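You operate a simulated robot arm through the tools that you are given. There is no shell and no other tool.

Carry out the task below with a simulated robot arm. There is one attempt and no reset: what you move stays moved.

JOB
Pack the teal drive box and the white foam block into the flight case; lock it.
Fine: drive box on the red latch side, block on the blue latch side; shut the lid, then turn both latches. Set down upright: teal drive box, white foam block.

It is judged by the outcome, as a careful person would: the job done as asked, and still so three seconds after it is handed in. It fails if anything else is knocked over, pushed out of place, dropped, spilled or broken. Lids that push on must go on centred and level and be pressed home; caps that screw on are set level and turned clockwise until they are tight.

ROBOT AND FRAMES
A 7-joint arm with a fingered hand, fixed in place. Base frame: the origin is at the foot of the arm, x ahead of it, y to its left, z up; the work surface is at about z = 0.78. Lengths are in m, angles in degrees, forces in N, time in s.
With the tool pointing down near the work surface it reaches from about 0.16 to 0.8 m from the base axis. Its first joint turns from -143.0 to 143.0 degrees. Payload 3 kg.
Tool frame: the origin (TCP) lies between the finger pads and is the grasp point; the fingertips stand 0.026 m ahead of it; z points along the fingers, y is the line along which they close. The gripper opens to 0.148 m. The gripper's body begins 0.073 m behind the TCP. The gripper is a hand of 3 fingers: y runs from the thumb to the fingers, the wrist lies at [0, 0, -0.229] in the tool frame.
Orientation is told as [roll, pitch, yaw] about the base's x, y, z axes, in that order, counted from this pose: with the fingers straight down and closing along the base's y, the tool's x points along the base's -x, its y along +y and its z along -z.

CONTROLS
- The arm moves only by the tool apply_moves. Its argument "moves" is a list of rows, each an object of numbers (a shift or turn left out is 0): "tx", "ty", "tz": the shift along the tool's x, y, z in m; "wx", "wy", "wz": the turn, a rotation vector about the tool's x, y, z in degrees. In form: [{"tx": .., "ty": .., "tz": .., "wx": .., "wy": .., "wz": ..}, ...]. A call has 1 to 20 rows; each row shifts and turns the commanded pose from where the row before left it, along the tool's axes as they then stand. A row lasts 0.2 s, in which the tool goes at most 0.05 m and 8.6 degrees; a call with a longer step from one row to the next is refused whole. Where a pose cannot be reached the arm comes as near as it can. A force on the tool above 40 N (or 10 N above the force at the start of the call, whichever is more), or a blocked arm, ends the call early, and 0.2 s more pass. In this call time passes only in rows, and 0.2 s behind the last. The reply holds the time, the measured pose of the TCP, the force on the tool along the base axes, the opening and the grip force, in the units named above and with some noise, with the torque about the TCP (base axes, N m) and any sound that the robot's microphone picked up.
- Cameras (640 x 400 px; columns grow to the right, rows downward): "scene" is fixed at [0.4017, -0.6507, 1.356]; the picture's right is [0.83, -0.55, 0.00], its down [-0.20, -0.29, -0.94] and it looks along [0.52, 0.78, -0.35] (base axes); focal length 234 px, centre (320, 200). "wrist" rides on the gripper at [0.068, -0.039, -0.09] in the tool frame; the picture's right is [0.50, 0.87, 0.00], its down [-0.66, 0.38, -0.65] and it looks along [-0.57, 0.33, 0.76] (tool axes); focal length 222 px, centre (320, 200).
- get_image(camera): a new picture of that camera. No time passes.
- raise_lower(by): slides the trunk up (or, below 0, down) by that many m; the arm rides with it, the base frame stays. It gives what a move gives, with no picture.
- move_fingers(finger1, finger2, thumb_bend): sets how far each is bent, from 0 (flat) to 1 (curled in); at 0.3 the hand is open as for a grip, at 0.7 the pads meet at the TCP. One left out holds its place. A second passes; each finger stops where it meets its share of the squeeze, and holds until it gets a number again. It is the only way to open and close the hand. It gives what a move gives, with no picture; readings hold the bend of each and the force on the fingers (four entries, about 0 where the hand has none), thumb and palm.
- probe_pixels(camera, pixels): for up to 12 pixels [column, row] of the newest picture of that camera ("zoom" is the newest enlarged one), the place [x, y, z] in the base frame of the surface seen there, good to about 0.002 m. No time passes.
- close_up(camera, box): a new picture of the part [left, top, right, bottom] of that camera's present view, enlarged. No time passes.
- finish_job(): hands the job in; it is judged then, once.

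Unless the task says otherwise, let go and move clear before handing in.

The tools are called after "Emit:" as a command line: name --argument value ..., lists and objects as JSON in quotes. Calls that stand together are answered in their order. apply_moves: Moves the arm, as the interface text tells. Its arguments: {"type":"object","properties":{"moves":{"type":"array"}},"required":["moves"]} The other tools are called the same way: raise_lower (by) slides the trunk up or down; move_fingers (finger1, finger2, thumb_bend) moves the fingers one by one; get_image (camera) takes a picture; probe_pixels (camera, pixels) gives the place of the surface under pixels of a picture; close_up (camera, box) takes an enlarged picture of a part of a camera's view; finish_job () hands the job in.

At the start:

```text
time_s: 0.0
position: [0.8999, -0.0909, 1.414]
tool_rot: [0.0, 0.0, 0.0]
force: [-0.2, -0.1, 0.5]
torque: [0.01, 0.0, 0.0]
finger_gap: 0.1481
gripper_force: 0.1
shape: jaw
bend: [0.3, 0.3, 0.3]
finger forces: [0.1, 0.0, 0.0, 0.0, 0.0, 0.1]
trunk travel left (down, up): [-0.8, 0.09]
```

scene: 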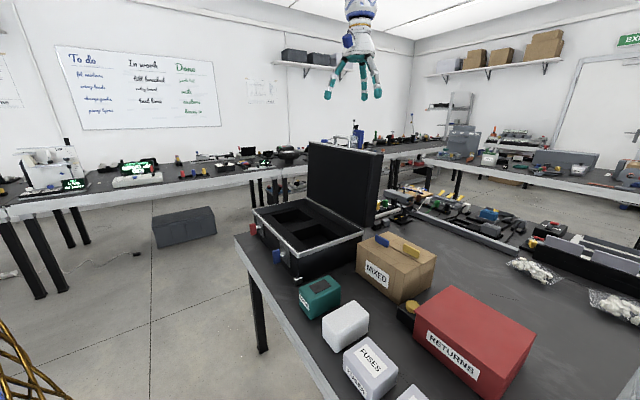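
wrist: 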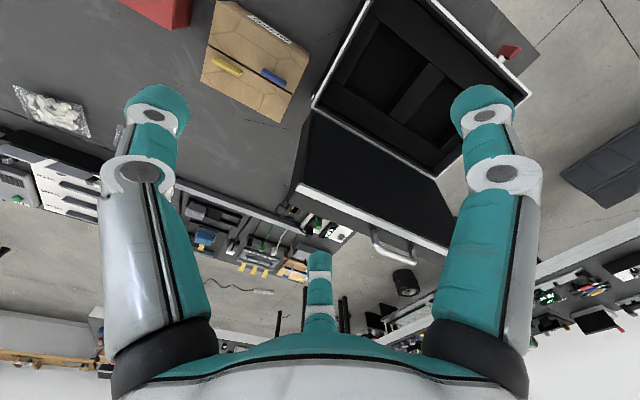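

The scene picture shows the open flight case around (310,230), the teal box at (320,297), and the white block at (345,325). I'll take enlarged views to get details before moving.

Emit:
close_up --camera "scene" --box '[230, 130, 400, 300]'

Emit:
close_up --camera "scene" --box '[270, 240, 470, 400]'

```text
2.35 times, centred on (315, 215) of scene
```

zoom: 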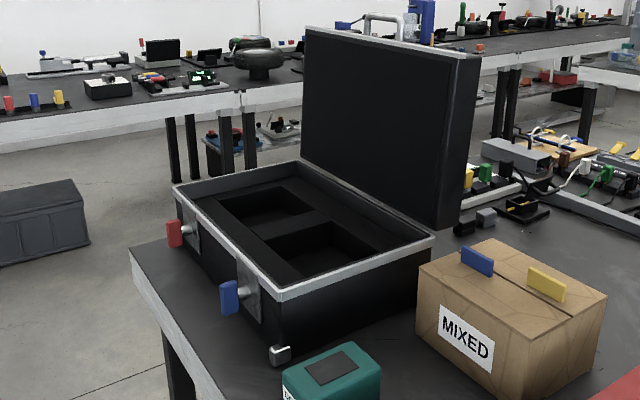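

```text
2.50 times, centred on (370, 320) of scene
```

zoom: 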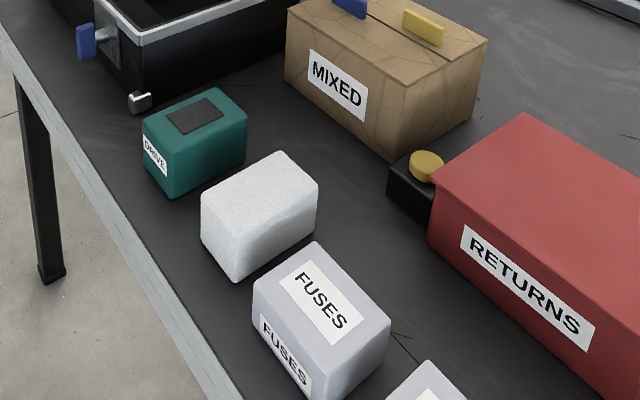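

The zoom shows the teal box (195,140 in zoom), the foam block (260,215), the FUSES box close by, and two pockets in the case. I'll probe the corners.

Emit:
probe_pixels --camera "zoom" --pixels '[[143, 122], [217, 89], [246, 121], [172, 152], [172, 194], [203, 188], [280, 153], [318, 185], [240, 232], [238, 279], [315, 243], [253, 283]]'

Emit:
close_up --camera "scene" --box '[230, 180, 380, 300]'

```text
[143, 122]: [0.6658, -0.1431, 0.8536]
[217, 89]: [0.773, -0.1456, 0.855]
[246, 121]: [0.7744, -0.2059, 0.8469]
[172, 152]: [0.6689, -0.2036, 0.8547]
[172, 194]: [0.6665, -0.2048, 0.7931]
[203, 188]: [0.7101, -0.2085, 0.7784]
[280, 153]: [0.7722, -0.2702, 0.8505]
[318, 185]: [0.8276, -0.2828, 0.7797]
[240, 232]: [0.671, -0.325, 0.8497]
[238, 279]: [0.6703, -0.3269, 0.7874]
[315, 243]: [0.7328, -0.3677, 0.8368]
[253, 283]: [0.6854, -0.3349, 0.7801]
```

```text
3.33 times, centred on (305, 240) of scene
```

zoom: 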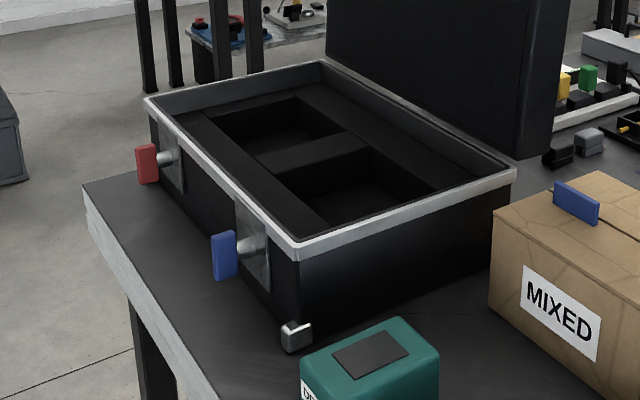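

The teal box spans x 0.667–0.774 and y −0.205 to −0.144, with its top at z 0.855. Next I'll probe the case's rim, pockets, latches and lid.

Emit:
probe_pixels --camera "zoom" --pixels '[[147, 100], [297, 250], [515, 175], [320, 65], [148, 162], [224, 254], [215, 119], [296, 98], [370, 142], [330, 205], [433, 188], [275, 172]]'

Emit:
probe_pixels --camera "scene" --pixels '[[308, 142], [382, 154], [376, 227], [311, 195], [345, 170], [360, 210], [290, 215], [320, 240], [254, 229], [279, 258], [283, 216], [314, 235]]'

```text
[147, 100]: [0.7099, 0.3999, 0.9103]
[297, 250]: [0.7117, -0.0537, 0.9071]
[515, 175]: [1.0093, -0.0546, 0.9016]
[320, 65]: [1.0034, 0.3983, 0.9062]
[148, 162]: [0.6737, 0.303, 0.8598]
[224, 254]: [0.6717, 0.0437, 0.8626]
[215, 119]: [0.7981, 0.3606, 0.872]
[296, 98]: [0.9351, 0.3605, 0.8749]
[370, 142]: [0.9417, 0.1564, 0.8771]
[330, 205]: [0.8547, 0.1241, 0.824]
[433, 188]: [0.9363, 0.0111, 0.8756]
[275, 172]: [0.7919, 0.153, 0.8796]
```

```text
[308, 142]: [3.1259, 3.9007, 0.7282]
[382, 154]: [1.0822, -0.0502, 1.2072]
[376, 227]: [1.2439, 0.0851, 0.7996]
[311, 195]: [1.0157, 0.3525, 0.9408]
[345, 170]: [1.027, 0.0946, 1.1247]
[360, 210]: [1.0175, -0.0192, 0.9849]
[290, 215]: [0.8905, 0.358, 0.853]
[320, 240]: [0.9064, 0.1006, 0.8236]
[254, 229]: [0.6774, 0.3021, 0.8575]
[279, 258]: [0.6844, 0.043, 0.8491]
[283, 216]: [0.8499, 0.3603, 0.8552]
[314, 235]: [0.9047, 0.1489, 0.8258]
```

The case spans x 0.71–1.01 and y −0.055–0.40, with its rim at z 0.907 and the pocket floors at about 0.824. Next I'll look closely at the lid top and handle, the latches, and the pockets.

Emit:
close_up --camera "scene" --box '[296, 110, 396, 190]'

Emit:
close_up --camera "scene" --box '[240, 205, 310, 275]'

Emit:
close_up --camera "wrist" --box '[270, 0, 540, 270]'

```text
5.00 times, centred on (346, 150) of scene
```

zoom: 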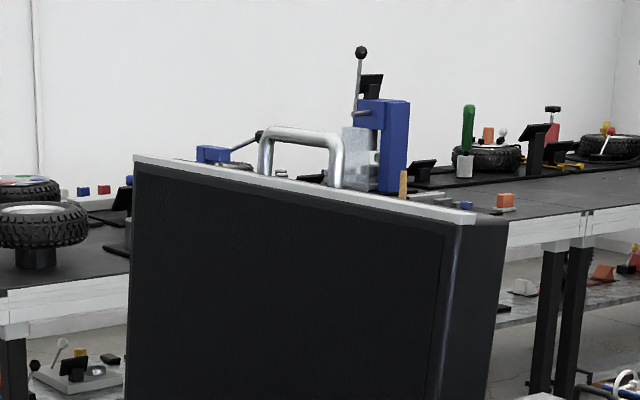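

```text
5.71 times, centred on (275, 240) of scene
```

zoom: 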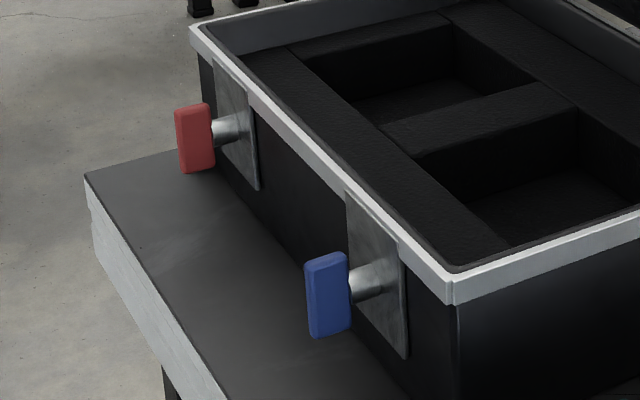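

```text
1.48 times, centred on (405, 135) of wrist
```

zoom: 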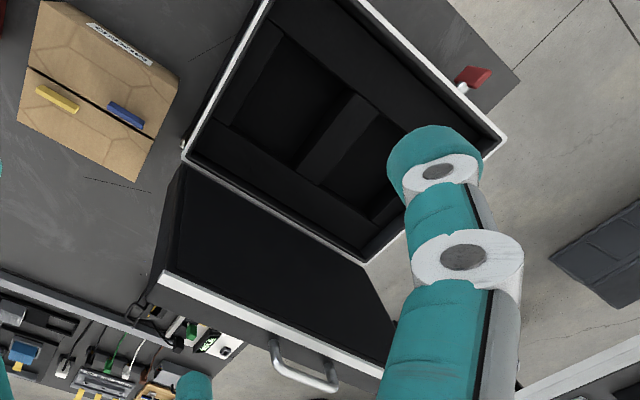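

The bow handle sits on the lid's free edge, and each latch is a coloured paddle on a stub shaft. I'll probe the handle and lid edge in a fresh zoom.

Emit:
close_up --camera "scene" --box '[296, 110, 396, 190]'

Emit:
probe_pixels --camera "zoom" --pixels '[[300, 132], [269, 135], [340, 145], [337, 175], [263, 170], [136, 160], [450, 212], [475, 219], [505, 222], [460, 235], [150, 200], [300, 300]]'

```text
5.00 times, centred on (346, 150) of scene
```

zoom: 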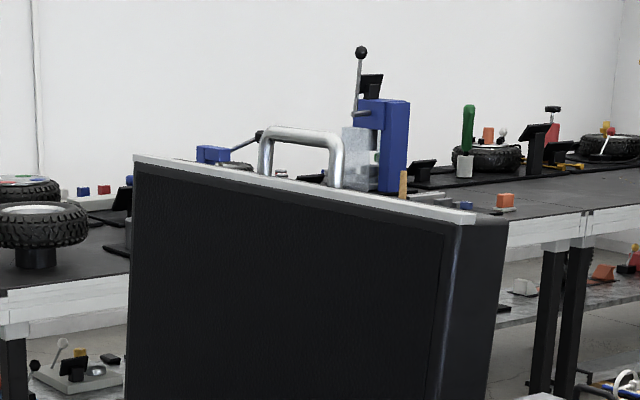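

```text
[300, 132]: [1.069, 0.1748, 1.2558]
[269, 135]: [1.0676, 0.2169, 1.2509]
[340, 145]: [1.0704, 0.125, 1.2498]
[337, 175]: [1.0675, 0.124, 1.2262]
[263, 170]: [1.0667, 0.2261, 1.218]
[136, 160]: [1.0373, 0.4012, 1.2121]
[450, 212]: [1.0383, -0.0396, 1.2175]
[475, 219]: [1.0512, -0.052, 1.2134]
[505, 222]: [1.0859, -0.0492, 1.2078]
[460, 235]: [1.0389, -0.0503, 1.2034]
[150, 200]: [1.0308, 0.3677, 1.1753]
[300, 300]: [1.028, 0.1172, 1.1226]
```

The handle bar runs along y from 0.125 to 0.22 at x≈1.069, z≈1.25, and the lid leans about 5° back. Before approaching anything I'll check the hand's geometry by probing the fingers and then bending them in free air.

Emit:
get_image --camera "wrist"

Emit:
probe_pixels --camera "wrist" --pixels '[[155, 95], [155, 150], [140, 175], [483, 98], [485, 140], [500, 175], [318, 258], [319, 275], [318, 300], [190, 290], [470, 290], [318, 330]]'

Emit:
move_fingers --finger1 0.55 --finger2 0.55 --thumb_bend 0.55

Emit:
get_image --camera "wrist"

```text
taken
```

wrist: 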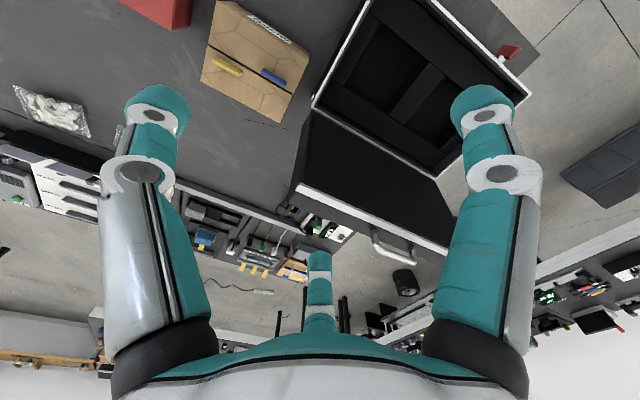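

```text
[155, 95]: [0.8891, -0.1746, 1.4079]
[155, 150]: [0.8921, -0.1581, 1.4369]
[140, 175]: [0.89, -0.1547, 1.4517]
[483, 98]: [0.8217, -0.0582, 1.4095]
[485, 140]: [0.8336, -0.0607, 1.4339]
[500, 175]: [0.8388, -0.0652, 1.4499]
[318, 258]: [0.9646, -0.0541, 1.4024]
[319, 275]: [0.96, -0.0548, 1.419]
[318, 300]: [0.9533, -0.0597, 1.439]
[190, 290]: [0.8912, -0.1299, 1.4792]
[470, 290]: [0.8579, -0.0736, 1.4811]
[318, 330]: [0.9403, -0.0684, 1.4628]
```

```text
time_s: 1.0
position: [0.8988, -0.0891, 1.4142]
tool_rot: [0.0, 0.1, 0.0]
force: [-0.6, -0.4, 0.6]
torque: [-0.04, -0.02, 0.02]
finger_gap: 0.046
gripper_force: 0.0
shape: fingers
bend: [0.55, 0.55, 0.55]
finger forces: [0.1, 0.0, 0.1, 0.1, 0.0, 0.0]
trunk travel left (down, up): [-0.8, 0.09]
```

```text
taken
```

wrist: 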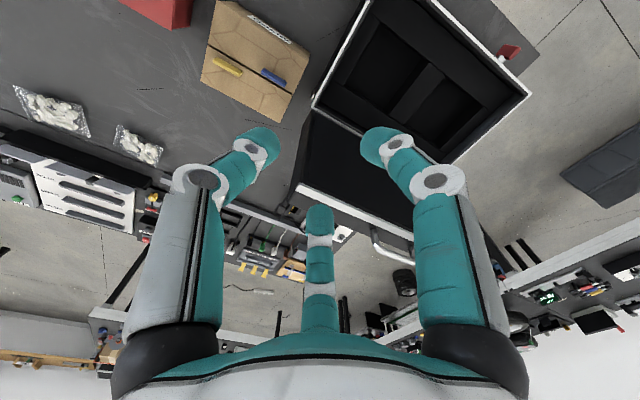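

This is a three-jaw radial hand: the thumb is on tool −y and the fingers at ±60° from +y. I'll probe the part-closed fingers, and zoom in on the foam block and its neighbours.

Emit:
probe_pixels --camera "wrist" --pixels '[[265, 135], [250, 150], [200, 178], [375, 135], [398, 142], [435, 182], [320, 210], [319, 240], [319, 288], [170, 250], [460, 250]]'

Emit:
close_up --camera "scene" --box '[290, 260, 420, 400]'

```text
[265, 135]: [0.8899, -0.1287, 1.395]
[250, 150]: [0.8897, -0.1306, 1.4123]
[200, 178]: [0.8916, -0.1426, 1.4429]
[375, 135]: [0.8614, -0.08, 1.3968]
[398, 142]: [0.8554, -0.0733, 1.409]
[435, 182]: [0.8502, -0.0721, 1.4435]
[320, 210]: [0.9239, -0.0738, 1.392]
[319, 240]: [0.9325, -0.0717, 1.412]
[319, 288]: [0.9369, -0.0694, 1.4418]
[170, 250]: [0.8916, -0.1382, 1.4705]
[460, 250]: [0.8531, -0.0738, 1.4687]
```

```text
2.86 times, centred on (355, 330) of scene
```

zoom: 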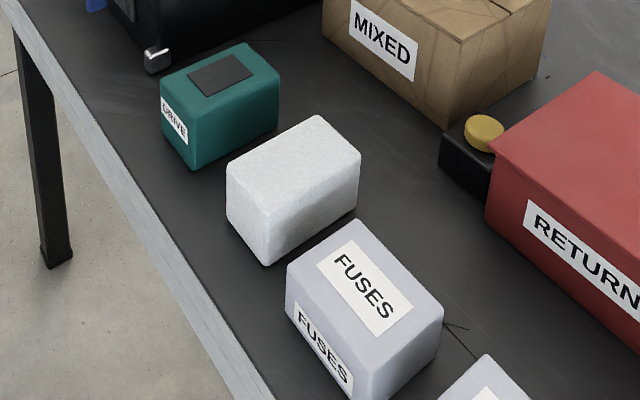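

The fingers are about 0.015 m thick, with the knuckle at r≈0.053. Now I'll probe the foam block's corners and the FUSES box edges in this zoom.

Emit:
probe_pixels --camera "zoom" --pixels '[[228, 167], [317, 117], [360, 151], [268, 212], [266, 262], [357, 200], [229, 210], [290, 265], [355, 222], [440, 303], [162, 80], [244, 46]]'

Emit:
probe_pixels --camera "zoom" --pixels '[[280, 70], [194, 118], [220, 75], [296, 160], [288, 315], [276, 280], [360, 225], [300, 255], [440, 150], [345, 100], [158, 60], [300, 200]]'

```text
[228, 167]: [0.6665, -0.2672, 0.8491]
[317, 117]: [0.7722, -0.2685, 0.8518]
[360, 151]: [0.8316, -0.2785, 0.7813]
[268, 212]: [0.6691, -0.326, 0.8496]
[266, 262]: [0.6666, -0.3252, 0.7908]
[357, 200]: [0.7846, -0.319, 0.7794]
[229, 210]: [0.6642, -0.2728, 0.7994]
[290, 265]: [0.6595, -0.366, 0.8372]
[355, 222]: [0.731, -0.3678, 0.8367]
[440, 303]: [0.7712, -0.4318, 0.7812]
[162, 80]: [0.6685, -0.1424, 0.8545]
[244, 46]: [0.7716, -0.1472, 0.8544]
```

```text
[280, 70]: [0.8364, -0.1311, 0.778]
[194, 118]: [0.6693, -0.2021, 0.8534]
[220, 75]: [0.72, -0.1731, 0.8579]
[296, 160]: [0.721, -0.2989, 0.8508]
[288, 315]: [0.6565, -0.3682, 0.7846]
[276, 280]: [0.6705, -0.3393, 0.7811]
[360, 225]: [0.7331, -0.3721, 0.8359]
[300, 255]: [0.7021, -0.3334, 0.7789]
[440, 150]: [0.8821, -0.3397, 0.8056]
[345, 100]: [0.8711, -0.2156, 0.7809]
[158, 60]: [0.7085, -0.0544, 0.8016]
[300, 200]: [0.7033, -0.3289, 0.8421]
```

The teal box is centred at about (0.7205, −0.174) with its top at 0.8545. The foam block is centred at about (0.720, −0.297) with its top at 0.851, and FUSES starts at y −0.365. I'll open the fingers to 0.4, move above the teal box, and turn to yaw −90 so the two fingers pinch its long sides.

Emit:
move_fingers --finger1 0.4 --finger2 0.4 --thumb_bend 0.4

Emit:
apply_moves --moves '[{"tx": 0.0394, "ty": -0.0168}, {"tx": 0.0394, "ty": -0.0168}, {"tx": 0.0394, "ty": -0.0168}, {"tx": 0.0394, "ty": -0.0168}, {"tx": 0.0394, "ty": -0.0168}, {"wz": 8.1818}, {"wz": 8.1818}, {"wz": 8.1818}, {"wz": 8.1818}, {"wz": 8.1818}, {"wz": 8.1818}, {"wz": 8.1818}, {"wz": 8.1818}, {"wz": 8.1818}, {"wz": 8.1818}, {"wz": 8.1818}]'

Emit:
get_image --camera "scene"

Emit:
get_image --camera "wrist"

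```text
time_s: 2.0
position: [0.8995, -0.0897, 1.4135]
tool_rot: [0.0, -0.1, 0.0]
force: [-0.2, 0.3, -0.8]
torque: [-0.01, 0.0, -0.01]
finger_gap: 0.0945
gripper_force: 0.0
shape: fingers
bend: [0.4, 0.4, 0.4]
finger forces: [0.1, 0.1, 0.1, 0.0, 0.0, 0.1]
trunk travel left (down, up): [-0.8, 0.09]
```

```text
time_s: 5.4
position: [0.8087, -0.129, 1.4112]
tool_rot: [0.1, 0.0, -90.0]
force: [-0.4, 0.6, -0.1]
torque: [0.0, 0.0, -0.04]
finger_gap: 0.0949
gripper_force: 0.0
shape: fingers
bend: [0.4, 0.4, 0.4]
finger forces: [0.0, 0.1, 0.1, 0.0, 0.1, 0.0]
out of reach, approached as far as the arm can: row 3, 4, 5
trunk travel left (down, up): [-0.8, 0.09]
```

```text
taken
```

scene: 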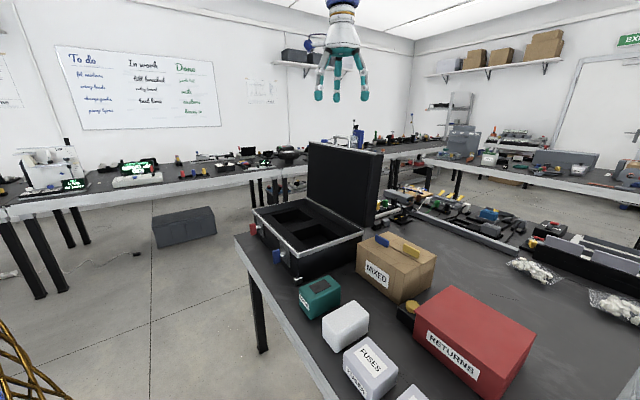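

```text
taken
```

wrist: 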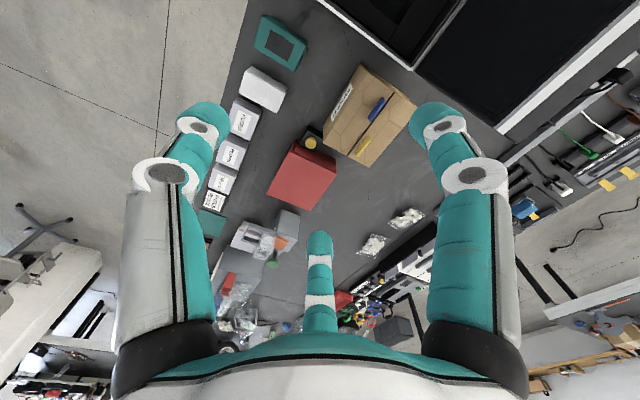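

Moving inward was out of reach at this height, so the TCP stopped at (0.809, −0.129, 1.41). The air directly below is clear, so I'll go straight down to z≈1.15 and then move in.

Emit:
apply_moves --moves '[{"tz": 0.045}, {"tz": 0.045}, {"tz": 0.045}, {"tz": 0.045}, {"tz": 0.045}, {"tz": 0.045}]'

Emit:
probe_pixels --camera "scene" --pixels '[[357, 243], [401, 232], [436, 257], [400, 276], [388, 239], [411, 250], [401, 302], [445, 287], [535, 340], [415, 325]]'

```text
time_s: 6.8
position: [0.8088, -0.1295, 1.4119]
tool_rot: [0.1, 0.0, -90.0]
force: [0.4, 0.3, 0.2]
torque: [-0.02, -0.01, -0.01]
finger_gap: 0.0946
gripper_force: 0.0
shape: fingers
bend: [0.4, 0.4, 0.4]
finger forces: [0.0, 0.0, 0.0, 0.0, 0.1, 0.0]
out of reach, approached as far as the arm can: row 1, 2, 3, 4, 5, 6
trunk travel left (down, up): [-0.8, 0.09]
```

```text
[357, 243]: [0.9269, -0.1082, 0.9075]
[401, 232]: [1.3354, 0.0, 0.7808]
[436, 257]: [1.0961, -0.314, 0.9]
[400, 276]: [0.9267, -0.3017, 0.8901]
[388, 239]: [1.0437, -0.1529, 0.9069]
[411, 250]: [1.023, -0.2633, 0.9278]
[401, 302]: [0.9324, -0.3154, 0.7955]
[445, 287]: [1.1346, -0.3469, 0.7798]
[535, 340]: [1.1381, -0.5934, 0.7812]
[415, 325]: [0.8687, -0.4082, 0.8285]
```

Going down with the arm alone is blocked too, so the arm is folded against a joint limit at this trunk height. I'll test outward and downward moves in free air to learn which way it unfolds.

Emit:
apply_moves --moves '[{"ty": 0.045}, {"ty": 0.045}, {"tz": 0.04}, {"tz": 0.04}, {"tz": 0.04}, {"tz": 0.04}]'

Emit:
get_image --camera "scene"

```text
time_s: 8.2
position: [0.8966, -0.1274, 1.2517]
tool_rot: [-0.2, 0.2, -90.1]
force: [0.2, -0.1, 0.8]
torque: [0.04, 0.02, 0.02]
finger_gap: 0.095
gripper_force: 0.1
shape: fingers
bend: [0.4, 0.4, 0.4]
finger forces: [0.1, 0.0, 0.0, 0.0, 0.1, 0.0]
trunk travel left (down, up): [-0.8, 0.09]
```

```text
taken
```

scene: 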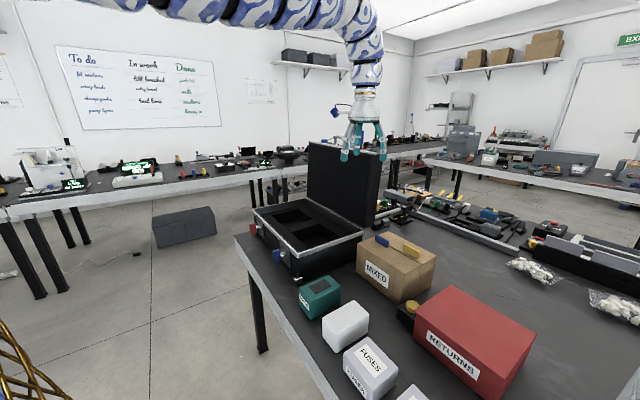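

At x=0.897 the arm went down freely to z=1.25. Now I'll move inward at this height.

Emit:
apply_moves --moves '[{"ty": -0.04}, {"ty": -0.04}, {"ty": -0.04}, {"ty": -0.04}]'

```text
time_s: 9.2
position: [0.8368, -0.1274, 1.2533]
tool_rot: [0.0, 0.1, -90.0]
force: [0.0, -0.3, 0.4]
torque: [-0.02, 0.0, 0.01]
finger_gap: 0.0951
gripper_force: 0.1
shape: fingers
bend: [0.4, 0.4, 0.4]
finger forces: [0.1, 0.1, 0.0, 0.0, 0.1, 0.0]
out of reach, approached as far as the arm can: row 2, 3, 4
trunk travel left (down, up): [-0.8, 0.09]
```

There's an inner limit of r≈0.846 at this height. I'll try from a bit further out and lower, staying above the MIXED carton (top 0.93), to see whether the inner limit relaxes.

Emit:
apply_moves --moves '[{"ty": 0.03}, {"tz": 0.04}, {"tz": 0.04}, {"tz": 0.04}, {"tz": 0.03}, {"ty": -0.04}, {"ty": -0.04}, {"ty": -0.04}]'

Emit:
get_image --camera "scene"

```text
time_s: 11.0
position: [0.7501, -0.1324, 1.1033]
tool_rot: [0.3, -0.2, -90.0]
force: [-3.1, 0.9, -4.9]
torque: [-0.04, -0.22, -0.01]
finger_gap: 0.0952
gripper_force: 0.0
shape: fingers
bend: [0.4, 0.4, 0.4]
finger forces: [0.0, 0.0, 0.0, 0.0, 0.1, 0.0]
trunk travel left (down, up): [-0.8, 0.09]
```

```text
taken
```

scene: 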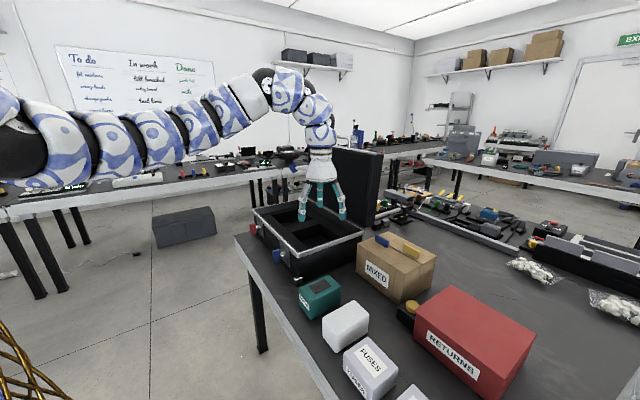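

At z=1.10 the arm reached x=0.75. I'll move over the teal box to (0.703, −0.174) and descend to about 0.95, then check.

Emit:
apply_moves --moves '[{"ty": -0.024, "tx": -0.021}, {"ty": -0.023, "tx": -0.021}, {"tz": 0.04}, {"tz": 0.04}, {"tz": 0.04}]'

Emit:
get_image --camera "wrist"

Emit:
get_image --camera "scene"

```text
time_s: 12.2
position: [0.6999, -0.1895, 0.9719]
tool_rot: [0.0, 0.0, -89.9]
force: [0.6, -0.5, 0.5]
torque: [0.01, 0.0, -0.01]
finger_gap: 0.0953
gripper_force: 0.0
shape: fingers
bend: [0.4, 0.4, 0.4]
finger forces: [0.0, 0.0, 0.0, 0.0, 0.0, 0.1]
out of reach, approached as far as the arm can: row 1
trunk travel left (down, up): [-0.8, 0.09]
```

```text
taken
```

wrist: 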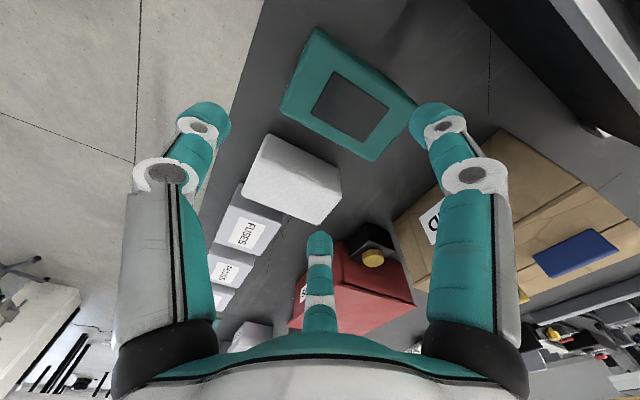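

```text
taken
```

scene: 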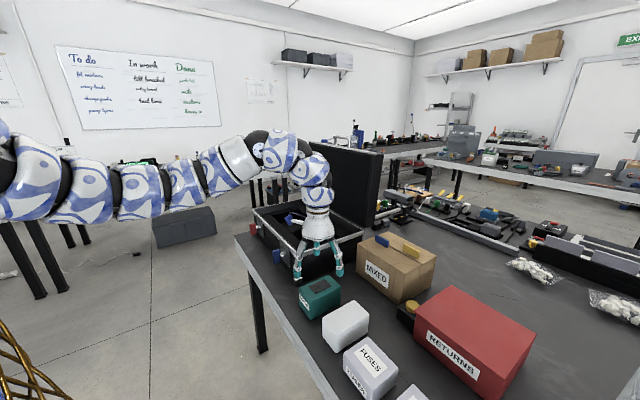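

The hand is now at (0.700, −0.1895, 0.972) just above the teal box. I'll widen the fingers slightly to 0.36, centre at (0.703, −0.174), and lower to z≈0.90 for a look before straddling the box.

Emit:
move_fingers --finger1 0.36 --finger2 0.36 --thumb_bend 0.36

Emit:
apply_moves --moves '[{"tx": 0.0155, "ty": 0.003}, {"tz": 0.035}, {"tz": 0.035}]'

Emit:
get_image --camera "wrist"

Emit:
close_up --camera "scene" --box '[250, 170, 410, 330]'

```text
time_s: 13.2
position: [0.6997, -0.1891, 0.9722]
tool_rot: [0.1, 0.0, -89.8]
force: [-0.6, -0.9, -0.1]
torque: [-0.01, 0.01, 0.01]
finger_gap: 0.1076
gripper_force: 0.2
shape: fingers
bend: [0.36, 0.36, 0.36]
finger forces: [0.0, 0.0, 0.0, 0.0, 0.0, 0.0]
trunk travel left (down, up): [-0.8, 0.09]
```

```text
time_s: 14.0
position: [0.7015, -0.1722, 0.9021]
tool_rot: [-0.1, 0.1, -89.9]
force: [0.1, -1.0, 0.6]
torque: [-0.03, 0.02, -0.01]
finger_gap: 0.1076
gripper_force: 0.0
shape: fingers
bend: [0.36, 0.36, 0.36]
finger forces: [0.1, 0.0, 0.0, 0.1, 0.0, 0.0]
trunk travel left (down, up): [-0.8, 0.09]
```

```text
taken
```

wrist: 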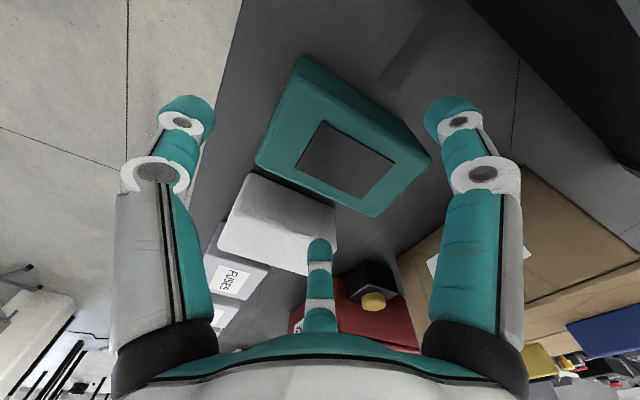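

```text
2.50 times, centred on (330, 250) of scene
```

zoom: 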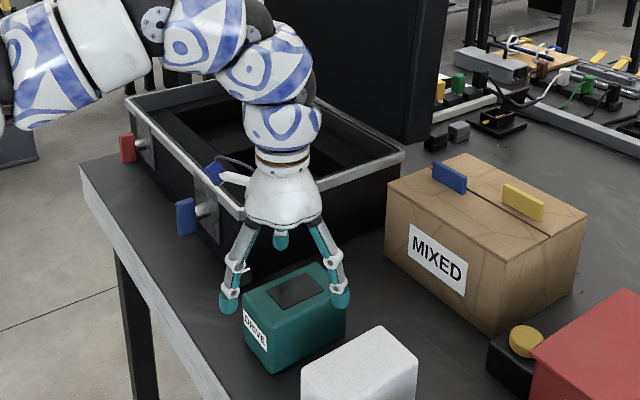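

The hand straddles the teal box as intended: thumb at zoom (228,300), one finger at (340,300), the other behind. I'll lower to z≈0.836 and close gently.

Emit:
apply_moves --moves '[{"tz": 0.0165}, {"tz": 0.0165}, {"tz": 0.0165}, {"tz": 0.0165}]'

Emit:
close_up --camera "scene" --box '[250, 200, 410, 340]'

Emit:
get_image --camera "wrist"

```text
time_s: 15.0
position: [0.7022, -0.1731, 0.8359]
tool_rot: [0.1, 0.0, -90.1]
force: [-0.3, -0.5, 0.1]
torque: [0.02, -0.02, 0.04]
finger_gap: 0.1076
gripper_force: 0.1
shape: fingers
bend: [0.36, 0.36, 0.36]
finger forces: [0.0, 0.1, 0.0, 0.0, 0.0, 0.0]
trunk travel left (down, up): [-0.8, 0.09]
```

```text
2.86 times, centred on (330, 270) of scene
```

zoom: 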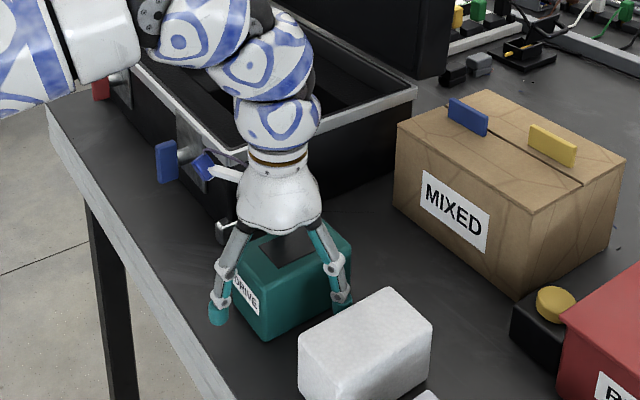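

```text
taken
```

wrist: 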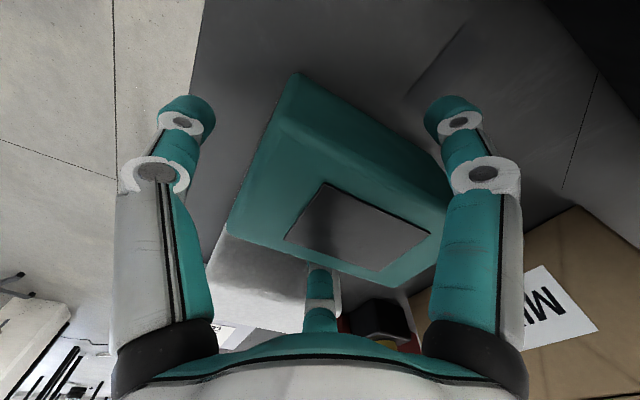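

Clearances look good on all sides. I'll close all three digits onto the box.

Emit:
move_fingers --finger1 0.56 --finger2 0.56 --thumb_bend 0.56

Emit:
get_image --camera "wrist"

Emit:
close_up --camera "scene" --box '[250, 200, 410, 340]'

```text
time_s: 16.0
position: [0.7025, -0.1726, 0.836]
tool_rot: [0.1, -0.1, -89.8]
force: [-0.5, 1.6, 0.7]
torque: [0.06, 0.06, 0.02]
finger_gap: 0.0662
gripper_force: 9.0
shape: fingers
bend: [0.47, 0.5, 0.51]
finger forces: [6.4, 4.3, 0.0, 0.1, 7.0, 0.0]
trunk travel left (down, up): [-0.8, 0.09]
```

```text
taken
```

wrist: 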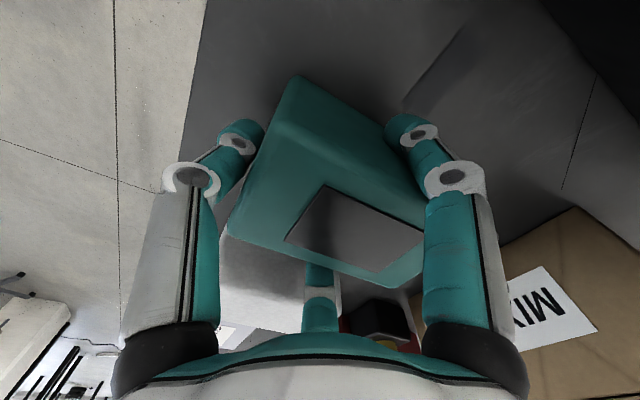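

```text
2.86 times, centred on (330, 270) of scene
```

zoom: 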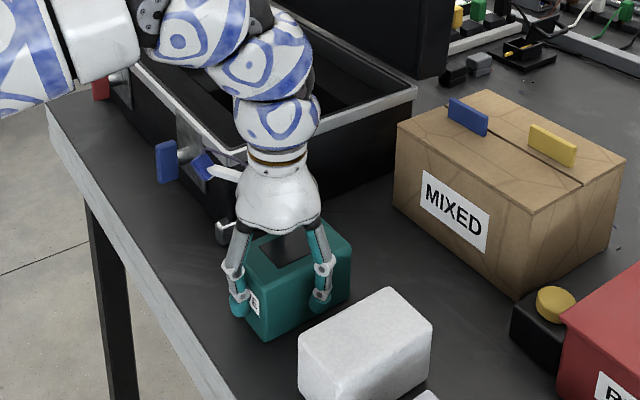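

All three digits are in contact, with forces of about 6.4, 4.3 and 7.0 N. I'll lift slowly by a few centimetres and check the grip.

Emit:
apply_moves --moves '[{"tz": -0.01}, {"tz": -0.015}, {"tz": -0.02}, {"tz": -0.02}]'

Emit:
close_up --camera "scene" --box '[250, 170, 410, 330]'

```text
time_s: 17.0
position: [0.7002, -0.1722, 0.9008]
tool_rot: [-0.1, 0.2, -89.9]
force: [-0.3, 0.1, -5.8]
torque: [-0.01, 0.14, 0.04]
finger_gap: 0.0573
gripper_force: 6.4
shape: fingers
bend: [0.49, 0.5, 0.54]
finger forces: [5.4, 5.2, 0.0, 0.0, 2.9, 0.1]
trunk travel left (down, up): [-0.8, 0.09]
```

```text
2.50 times, centred on (330, 250) of scene
```

zoom: 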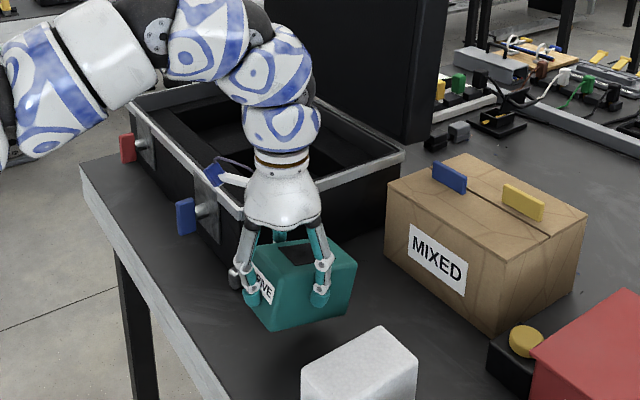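

The box is held (about 5.8 N of weight) but seems slightly tilted. I'll check it from the wrist camera and with a tighter zoom.

Emit:
close_up --camera "scene" --box '[290, 215, 360, 275]'

Emit:
probe_pixels --camera "zoom" --pixels '[[330, 270], [420, 270], [400, 200], [310, 300], [500, 190], [480, 300], [380, 170]]'

Emit:
get_image --camera "wrist"

```text
6.67 times, centred on (325, 245) of scene
```

zoom: 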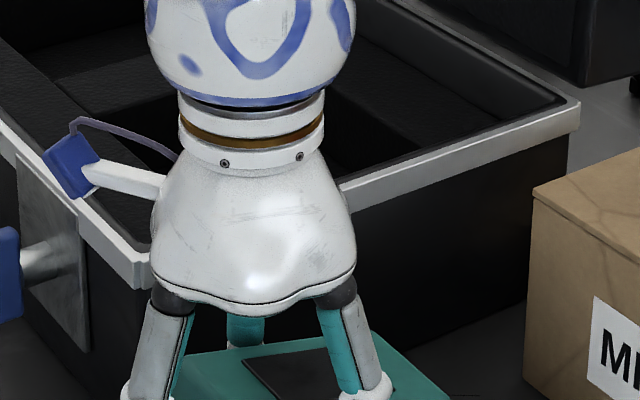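

```text
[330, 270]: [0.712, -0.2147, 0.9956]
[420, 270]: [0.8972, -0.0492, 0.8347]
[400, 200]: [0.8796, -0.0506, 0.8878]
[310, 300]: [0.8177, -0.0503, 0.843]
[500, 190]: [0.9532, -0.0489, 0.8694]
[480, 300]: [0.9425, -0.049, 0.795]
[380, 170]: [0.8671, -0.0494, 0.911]
```

```text
taken
```

wrist: 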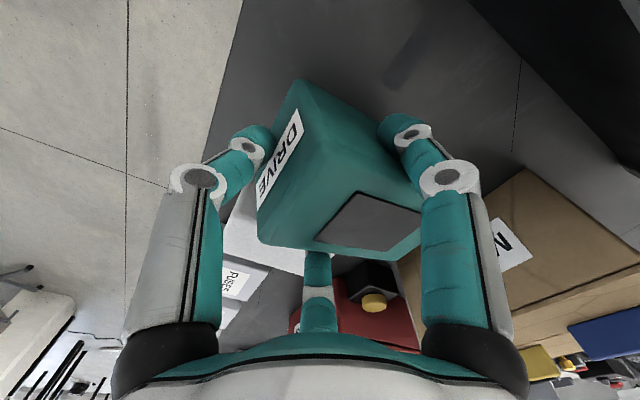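

The wrist view shows the box has pitched: the DRIVE face at (280,150) is now visible, so the +x end hangs lower. I'll measure the tilt.

Emit:
probe_pixels --camera "wrist" --pixels '[[300, 90], [297, 118], [262, 205], [260, 235], [300, 240], [380, 245], [345, 185], [310, 160], [380, 160], [280, 165], [370, 220], [330, 110]]'

Emit:
close_up --camera "scene" --box '[295, 250, 355, 310]'

```text
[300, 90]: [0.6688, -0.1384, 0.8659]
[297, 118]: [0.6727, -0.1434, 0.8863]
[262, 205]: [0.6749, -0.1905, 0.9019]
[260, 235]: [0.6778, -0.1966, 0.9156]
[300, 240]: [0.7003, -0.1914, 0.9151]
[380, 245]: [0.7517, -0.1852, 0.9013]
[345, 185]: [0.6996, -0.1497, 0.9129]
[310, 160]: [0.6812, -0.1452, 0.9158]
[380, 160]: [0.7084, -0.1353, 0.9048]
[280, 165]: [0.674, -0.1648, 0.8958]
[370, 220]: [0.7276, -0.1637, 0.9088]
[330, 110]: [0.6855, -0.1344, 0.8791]
```

```text
6.67 times, centred on (325, 280) of scene
```

zoom: 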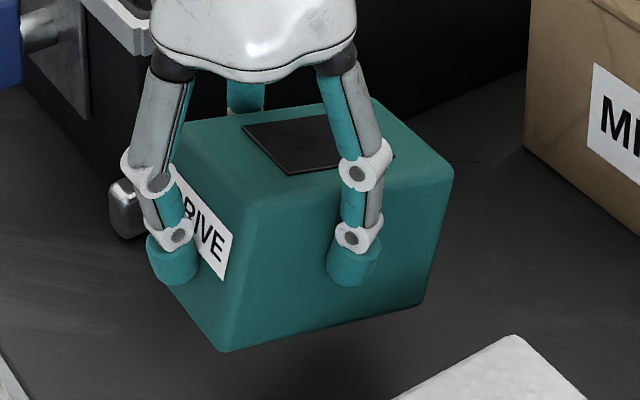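

The tilt is about 10° with the +x end low, so the pads are gripping near mid-height and slightly behind the centre of mass. I'll probe where the fingertips sit before setting it down and regripping higher.

Emit:
probe_pixels --camera "zoom" --pixels '[[350, 262], [340, 280], [365, 265], [355, 240], [175, 265], [170, 235], [360, 170], [360, 205], [150, 180], [230, 340], [420, 300], [450, 180]]'

Emit:
probe_pixels --camera "wrist" --pixels '[[245, 130], [240, 145], [195, 178], [390, 125], [412, 132], [447, 178], [318, 265], [318, 290]]'

```text
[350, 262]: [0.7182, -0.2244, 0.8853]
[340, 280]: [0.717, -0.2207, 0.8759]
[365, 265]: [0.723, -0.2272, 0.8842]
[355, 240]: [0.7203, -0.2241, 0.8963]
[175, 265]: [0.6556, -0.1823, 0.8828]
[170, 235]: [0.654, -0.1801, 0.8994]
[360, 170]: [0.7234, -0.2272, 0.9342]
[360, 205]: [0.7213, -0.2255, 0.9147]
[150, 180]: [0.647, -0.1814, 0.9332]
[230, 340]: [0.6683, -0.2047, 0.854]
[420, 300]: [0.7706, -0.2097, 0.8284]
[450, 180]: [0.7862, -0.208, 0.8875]
```

```text
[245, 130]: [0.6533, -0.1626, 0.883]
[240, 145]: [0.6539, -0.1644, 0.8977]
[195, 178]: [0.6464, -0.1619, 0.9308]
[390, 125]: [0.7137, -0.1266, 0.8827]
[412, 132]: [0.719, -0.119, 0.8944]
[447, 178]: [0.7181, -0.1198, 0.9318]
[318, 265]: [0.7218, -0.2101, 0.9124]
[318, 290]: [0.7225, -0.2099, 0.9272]
```

The tips contact about 0.016 m below the TCP, which is right at the box's mid-height and so not stable. I'll level the box by pitching the tool 10°, lower it back to the table, and regrip higher.

Emit:
apply_moves --moves '[{"wx": -5}, {"wx": -5}, {"tz": 0.0}]'

Emit:
get_image --camera "wrist"

Emit:
close_up --camera "scene" --box '[295, 250, 355, 310]'

```text
time_s: 17.8
position: [0.7015, -0.1714, 0.9016]
tool_rot: [10.0, 0.0, -89.9]
force: [0.2, 0.6, -4.7]
torque: [0.0, 0.17, 0.0]
finger_gap: 0.0572
gripper_force: 7.0
shape: fingers
bend: [0.5, 0.5, 0.54]
finger forces: [5.4, 5.1, 0.0, 0.0, 3.4, 0.1]
trunk travel left (down, up): [-0.8, 0.09]
```

```text
taken
```

wrist: 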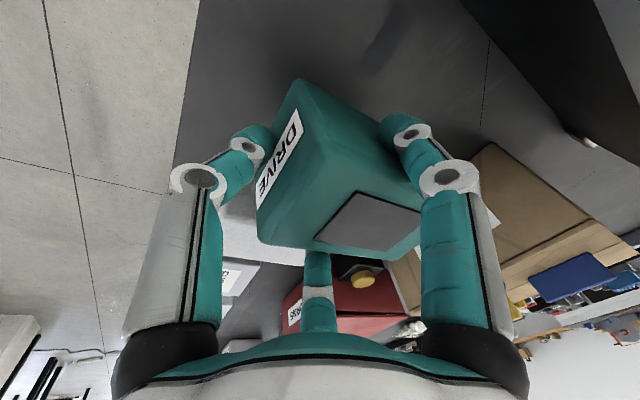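

```text
6.67 times, centred on (325, 280) of scene
```

zoom: 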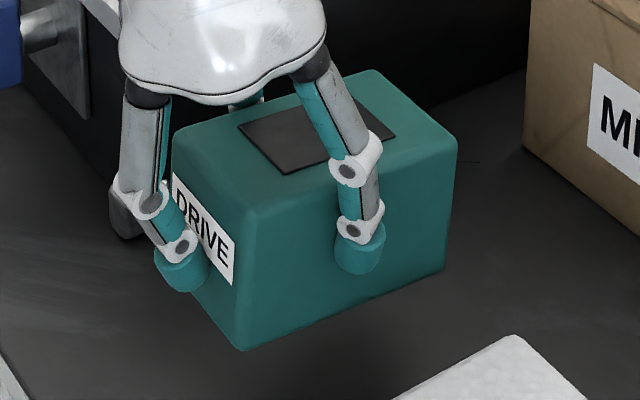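

The box now looks close to level. I'll check its edges before lowering.

Emit:
probe_pixels --camera "zoom" --pixels '[[247, 345], [440, 268], [447, 150], [258, 215], [185, 140], [360, 75], [270, 330], [430, 255]]'

Emit:
probe_pixels --camera "wrist" --pixels '[[265, 235], [390, 248], [310, 235], [415, 245], [310, 160], [345, 180], [380, 165]]'

```text
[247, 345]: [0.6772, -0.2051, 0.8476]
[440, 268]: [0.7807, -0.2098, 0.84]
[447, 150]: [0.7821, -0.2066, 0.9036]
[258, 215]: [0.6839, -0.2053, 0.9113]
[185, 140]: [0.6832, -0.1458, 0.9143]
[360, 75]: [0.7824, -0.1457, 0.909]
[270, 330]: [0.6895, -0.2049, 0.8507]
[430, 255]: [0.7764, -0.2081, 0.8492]
```

```text
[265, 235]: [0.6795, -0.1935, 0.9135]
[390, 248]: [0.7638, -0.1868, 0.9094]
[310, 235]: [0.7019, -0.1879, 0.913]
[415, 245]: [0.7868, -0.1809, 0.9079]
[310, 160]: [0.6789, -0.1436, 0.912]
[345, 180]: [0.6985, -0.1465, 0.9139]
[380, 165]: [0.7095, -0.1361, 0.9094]
```

About 3° of slope remains. I'll take that out and lower vertically by 0.056 in small steps.

Emit:
apply_moves --moves '[{"wx": -3}, {"tz": 0.01364, "ty": -0.00315}, {"tz": 0.01364, "ty": -0.00315}, {"tz": 0.01364, "ty": -0.00315}, {"tz": 0.01364, "ty": -0.00315}]'

Emit:
close_up --camera "scene" --box '[285, 260, 355, 330]'

Emit:
probe_pixels --camera "zoom" --pixels '[[280, 350], [430, 280], [320, 330], [400, 290], [240, 330], [460, 265]]'

```text
time_s: 19.0
position: [0.7022, -0.1713, 0.8434]
tool_rot: [12.9, 0.1, -89.9]
force: [0.4, 0.2, -5.8]
torque: [0.04, 0.11, -0.01]
finger_gap: 0.057
gripper_force: 6.9
shape: fingers
bend: [0.5, 0.5, 0.54]
finger forces: [5.5, 5.1, 0.0, 0.0, 3.3, 0.0]
trunk travel left (down, up): [-0.8, 0.09]
```

```text
5.71 times, centred on (320, 295) of scene
```

zoom: 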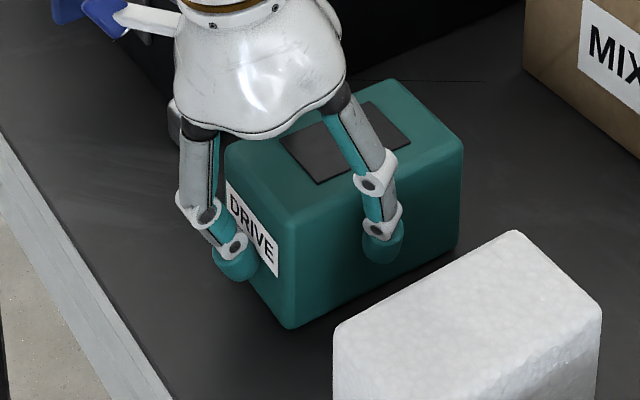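

```text
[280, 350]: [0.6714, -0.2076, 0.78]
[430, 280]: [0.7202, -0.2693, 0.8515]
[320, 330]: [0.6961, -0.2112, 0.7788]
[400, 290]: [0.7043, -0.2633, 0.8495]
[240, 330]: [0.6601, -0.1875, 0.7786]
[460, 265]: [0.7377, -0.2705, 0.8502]
```

The full weight is still on the hand, so it isn't touching yet. I'll creep down a few millimetres.

Emit:
apply_moves --moves '[{"tz": 0.0019, "ty": -0.00045}, {"tz": 0.0019, "ty": -0.00045}]'

```text
time_s: 19.6
position: [0.7006, -0.1726, 0.8416]
tool_rot: [13.1, 0.1, -89.9]
force: [-1.0, 0.9, 6.4]
torque: [0.08, -0.06, -0.01]
finger_gap: 0.0569
gripper_force: 7.7
shape: fingers
bend: [0.49, 0.5, 0.54]
finger forces: [6.1, 5.5, 0.0, 0.1, 3.6, 0.0]
trunk travel left (down, up): [-0.8, 0.09]
```

The table now takes the weight (fz +6.4). I'll release, rise, straighten the tool, and re-measure the box.

Emit:
move_fingers --finger1 0.36 --finger2 0.36 --thumb_bend 0.36

Emit:
apply_moves --moves '[{"tz": -0.0195, "ty": 0.0045}, {"tz": -0.0195, "ty": 0.0045}, {"tz": -0.0195, "ty": 0.0045}, {"wx": 6.5}, {"wx": 6.5}]'

Emit:
get_image --camera "wrist"

Emit:
close_up --camera "scene" --box '[285, 250, 365, 330]'

```text
time_s: 20.6
position: [0.7007, -0.1729, 0.841]
tool_rot: [13.0, 0.0, -90.0]
force: [-0.5, 0.2, 0.5]
torque: [0.01, -0.01, -0.02]
finger_gap: 0.1075
gripper_force: 0.0
shape: fingers
bend: [0.36, 0.36, 0.36]
finger forces: [0.1, 0.0, 0.0, 0.0, 0.1, 0.0]
trunk travel left (down, up): [-0.8, 0.09]
```

```text
time_s: 21.8
position: [0.7005, -0.1728, 0.9007]
tool_rot: [-0.1, -0.1, -89.9]
force: [-0.5, 0.4, 0.3]
torque: [0.01, -0.01, -0.01]
finger_gap: 0.1074
gripper_force: 0.1
shape: fingers
bend: [0.36, 0.36, 0.36]
finger forces: [0.2, 0.0, 0.1, 0.0, 0.0, 0.0]
trunk travel left (down, up): [-0.8, 0.09]
```

```text
taken
```

wrist: 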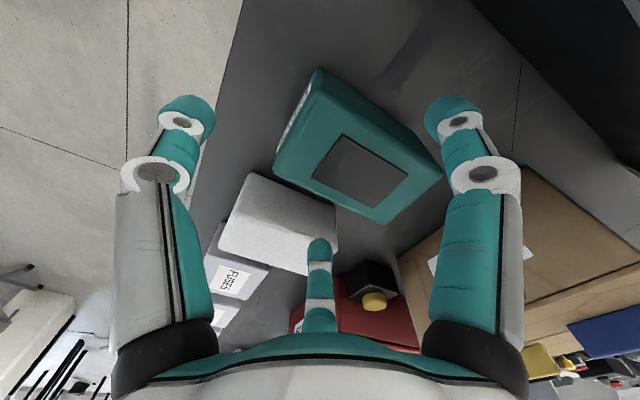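

```text
5.00 times, centred on (325, 290) of scene
```

zoom: 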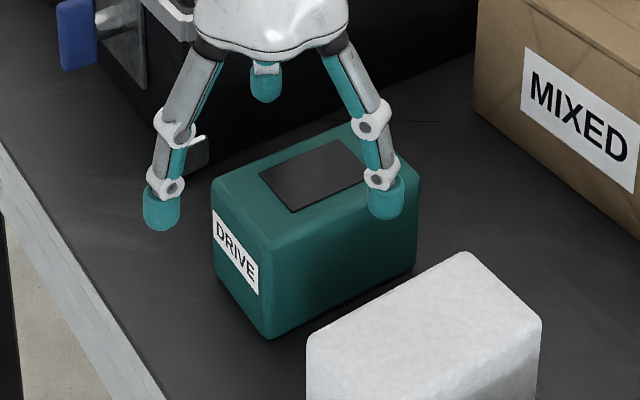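

The box sits flat again, a little further in +x. I'll probe its corners for the regrip.

Emit:
probe_pixels --camera "zoom" --pixels '[[220, 190], [345, 130], [412, 178], [272, 245], [268, 330], [410, 265], [300, 150], [340, 230], [235, 290], [285, 230]]'

Emit:
probe_pixels --camera "wrist" --pixels '[[318, 85], [288, 165], [380, 215], [430, 175], [300, 150], [350, 170], [405, 130], [280, 165]]'

```text
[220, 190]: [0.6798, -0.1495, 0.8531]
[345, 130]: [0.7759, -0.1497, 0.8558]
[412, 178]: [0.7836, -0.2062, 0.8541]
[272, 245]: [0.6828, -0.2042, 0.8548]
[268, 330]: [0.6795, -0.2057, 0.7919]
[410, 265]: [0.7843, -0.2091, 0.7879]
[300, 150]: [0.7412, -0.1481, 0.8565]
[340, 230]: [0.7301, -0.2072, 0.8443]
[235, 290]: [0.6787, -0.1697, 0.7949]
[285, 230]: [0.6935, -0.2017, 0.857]
```

```text
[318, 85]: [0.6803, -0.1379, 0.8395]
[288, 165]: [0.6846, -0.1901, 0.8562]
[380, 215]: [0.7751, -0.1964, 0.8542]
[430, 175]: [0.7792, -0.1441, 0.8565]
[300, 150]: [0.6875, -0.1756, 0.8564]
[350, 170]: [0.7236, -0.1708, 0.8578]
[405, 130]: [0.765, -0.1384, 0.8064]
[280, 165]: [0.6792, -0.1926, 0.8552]
```

The box centre is now about (0.732, −0.1765). I'll regrip with the pads about 2.5 cm above its centre of mass, at TCP (0.7155, −0.1765, 0.859).

Emit:
apply_moves --moves '[{"ty": 0.015, "tx": -0.0037}, {"tz": 0.014}, {"tz": 0.014}, {"tz": 0.014}]'

Emit:
move_fingers --finger1 0.58 --finger2 0.58 --thumb_bend 0.58

Emit:
get_image --camera "wrist"

Emit:
close_up --camera "scene" --box '[285, 250, 365, 330]'

```text
time_s: 22.8
position: [0.7144, -0.1764, 0.8582]
tool_rot: [0.0, 0.1, -90.0]
force: [0.0, 0.1, 0.1]
torque: [-0.01, -0.01, -0.01]
finger_gap: 0.1078
gripper_force: 0.1
shape: fingers
bend: [0.36, 0.36, 0.36]
finger forces: [0.1, 0.0, 0.0, 0.0, 0.2, 0.1]
trunk travel left (down, up): [-0.8, 0.09]
```

```text
time_s: 23.8
position: [0.7163, -0.1749, 0.8577]
tool_rot: [-0.1, 0.0, -90.0]
force: [-0.4, 1.4, -0.3]
torque: [0.03, 0.09, 0.02]
finger_gap: 0.0666
gripper_force: 10.4
shape: fingers
bend: [0.47, 0.5, 0.52]
finger forces: [7.1, 4.7, 0.1, 0.1, 8.3, 0.0]
trunk travel left (down, up): [-0.8, 0.09]
```

```text
taken
```

wrist: 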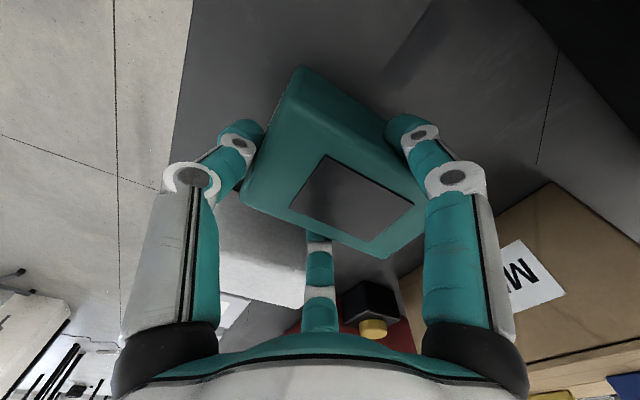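

```text
5.00 times, centred on (325, 290) of scene
```

zoom: 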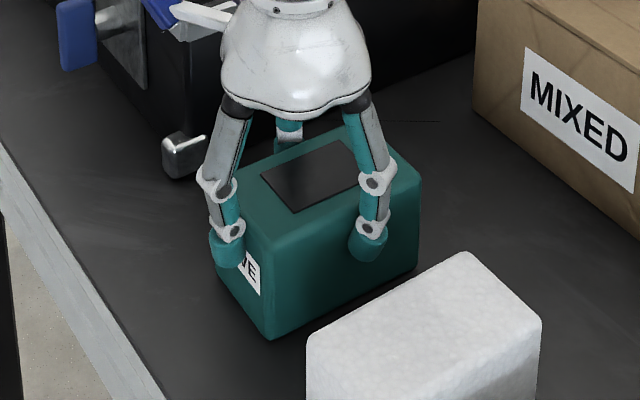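

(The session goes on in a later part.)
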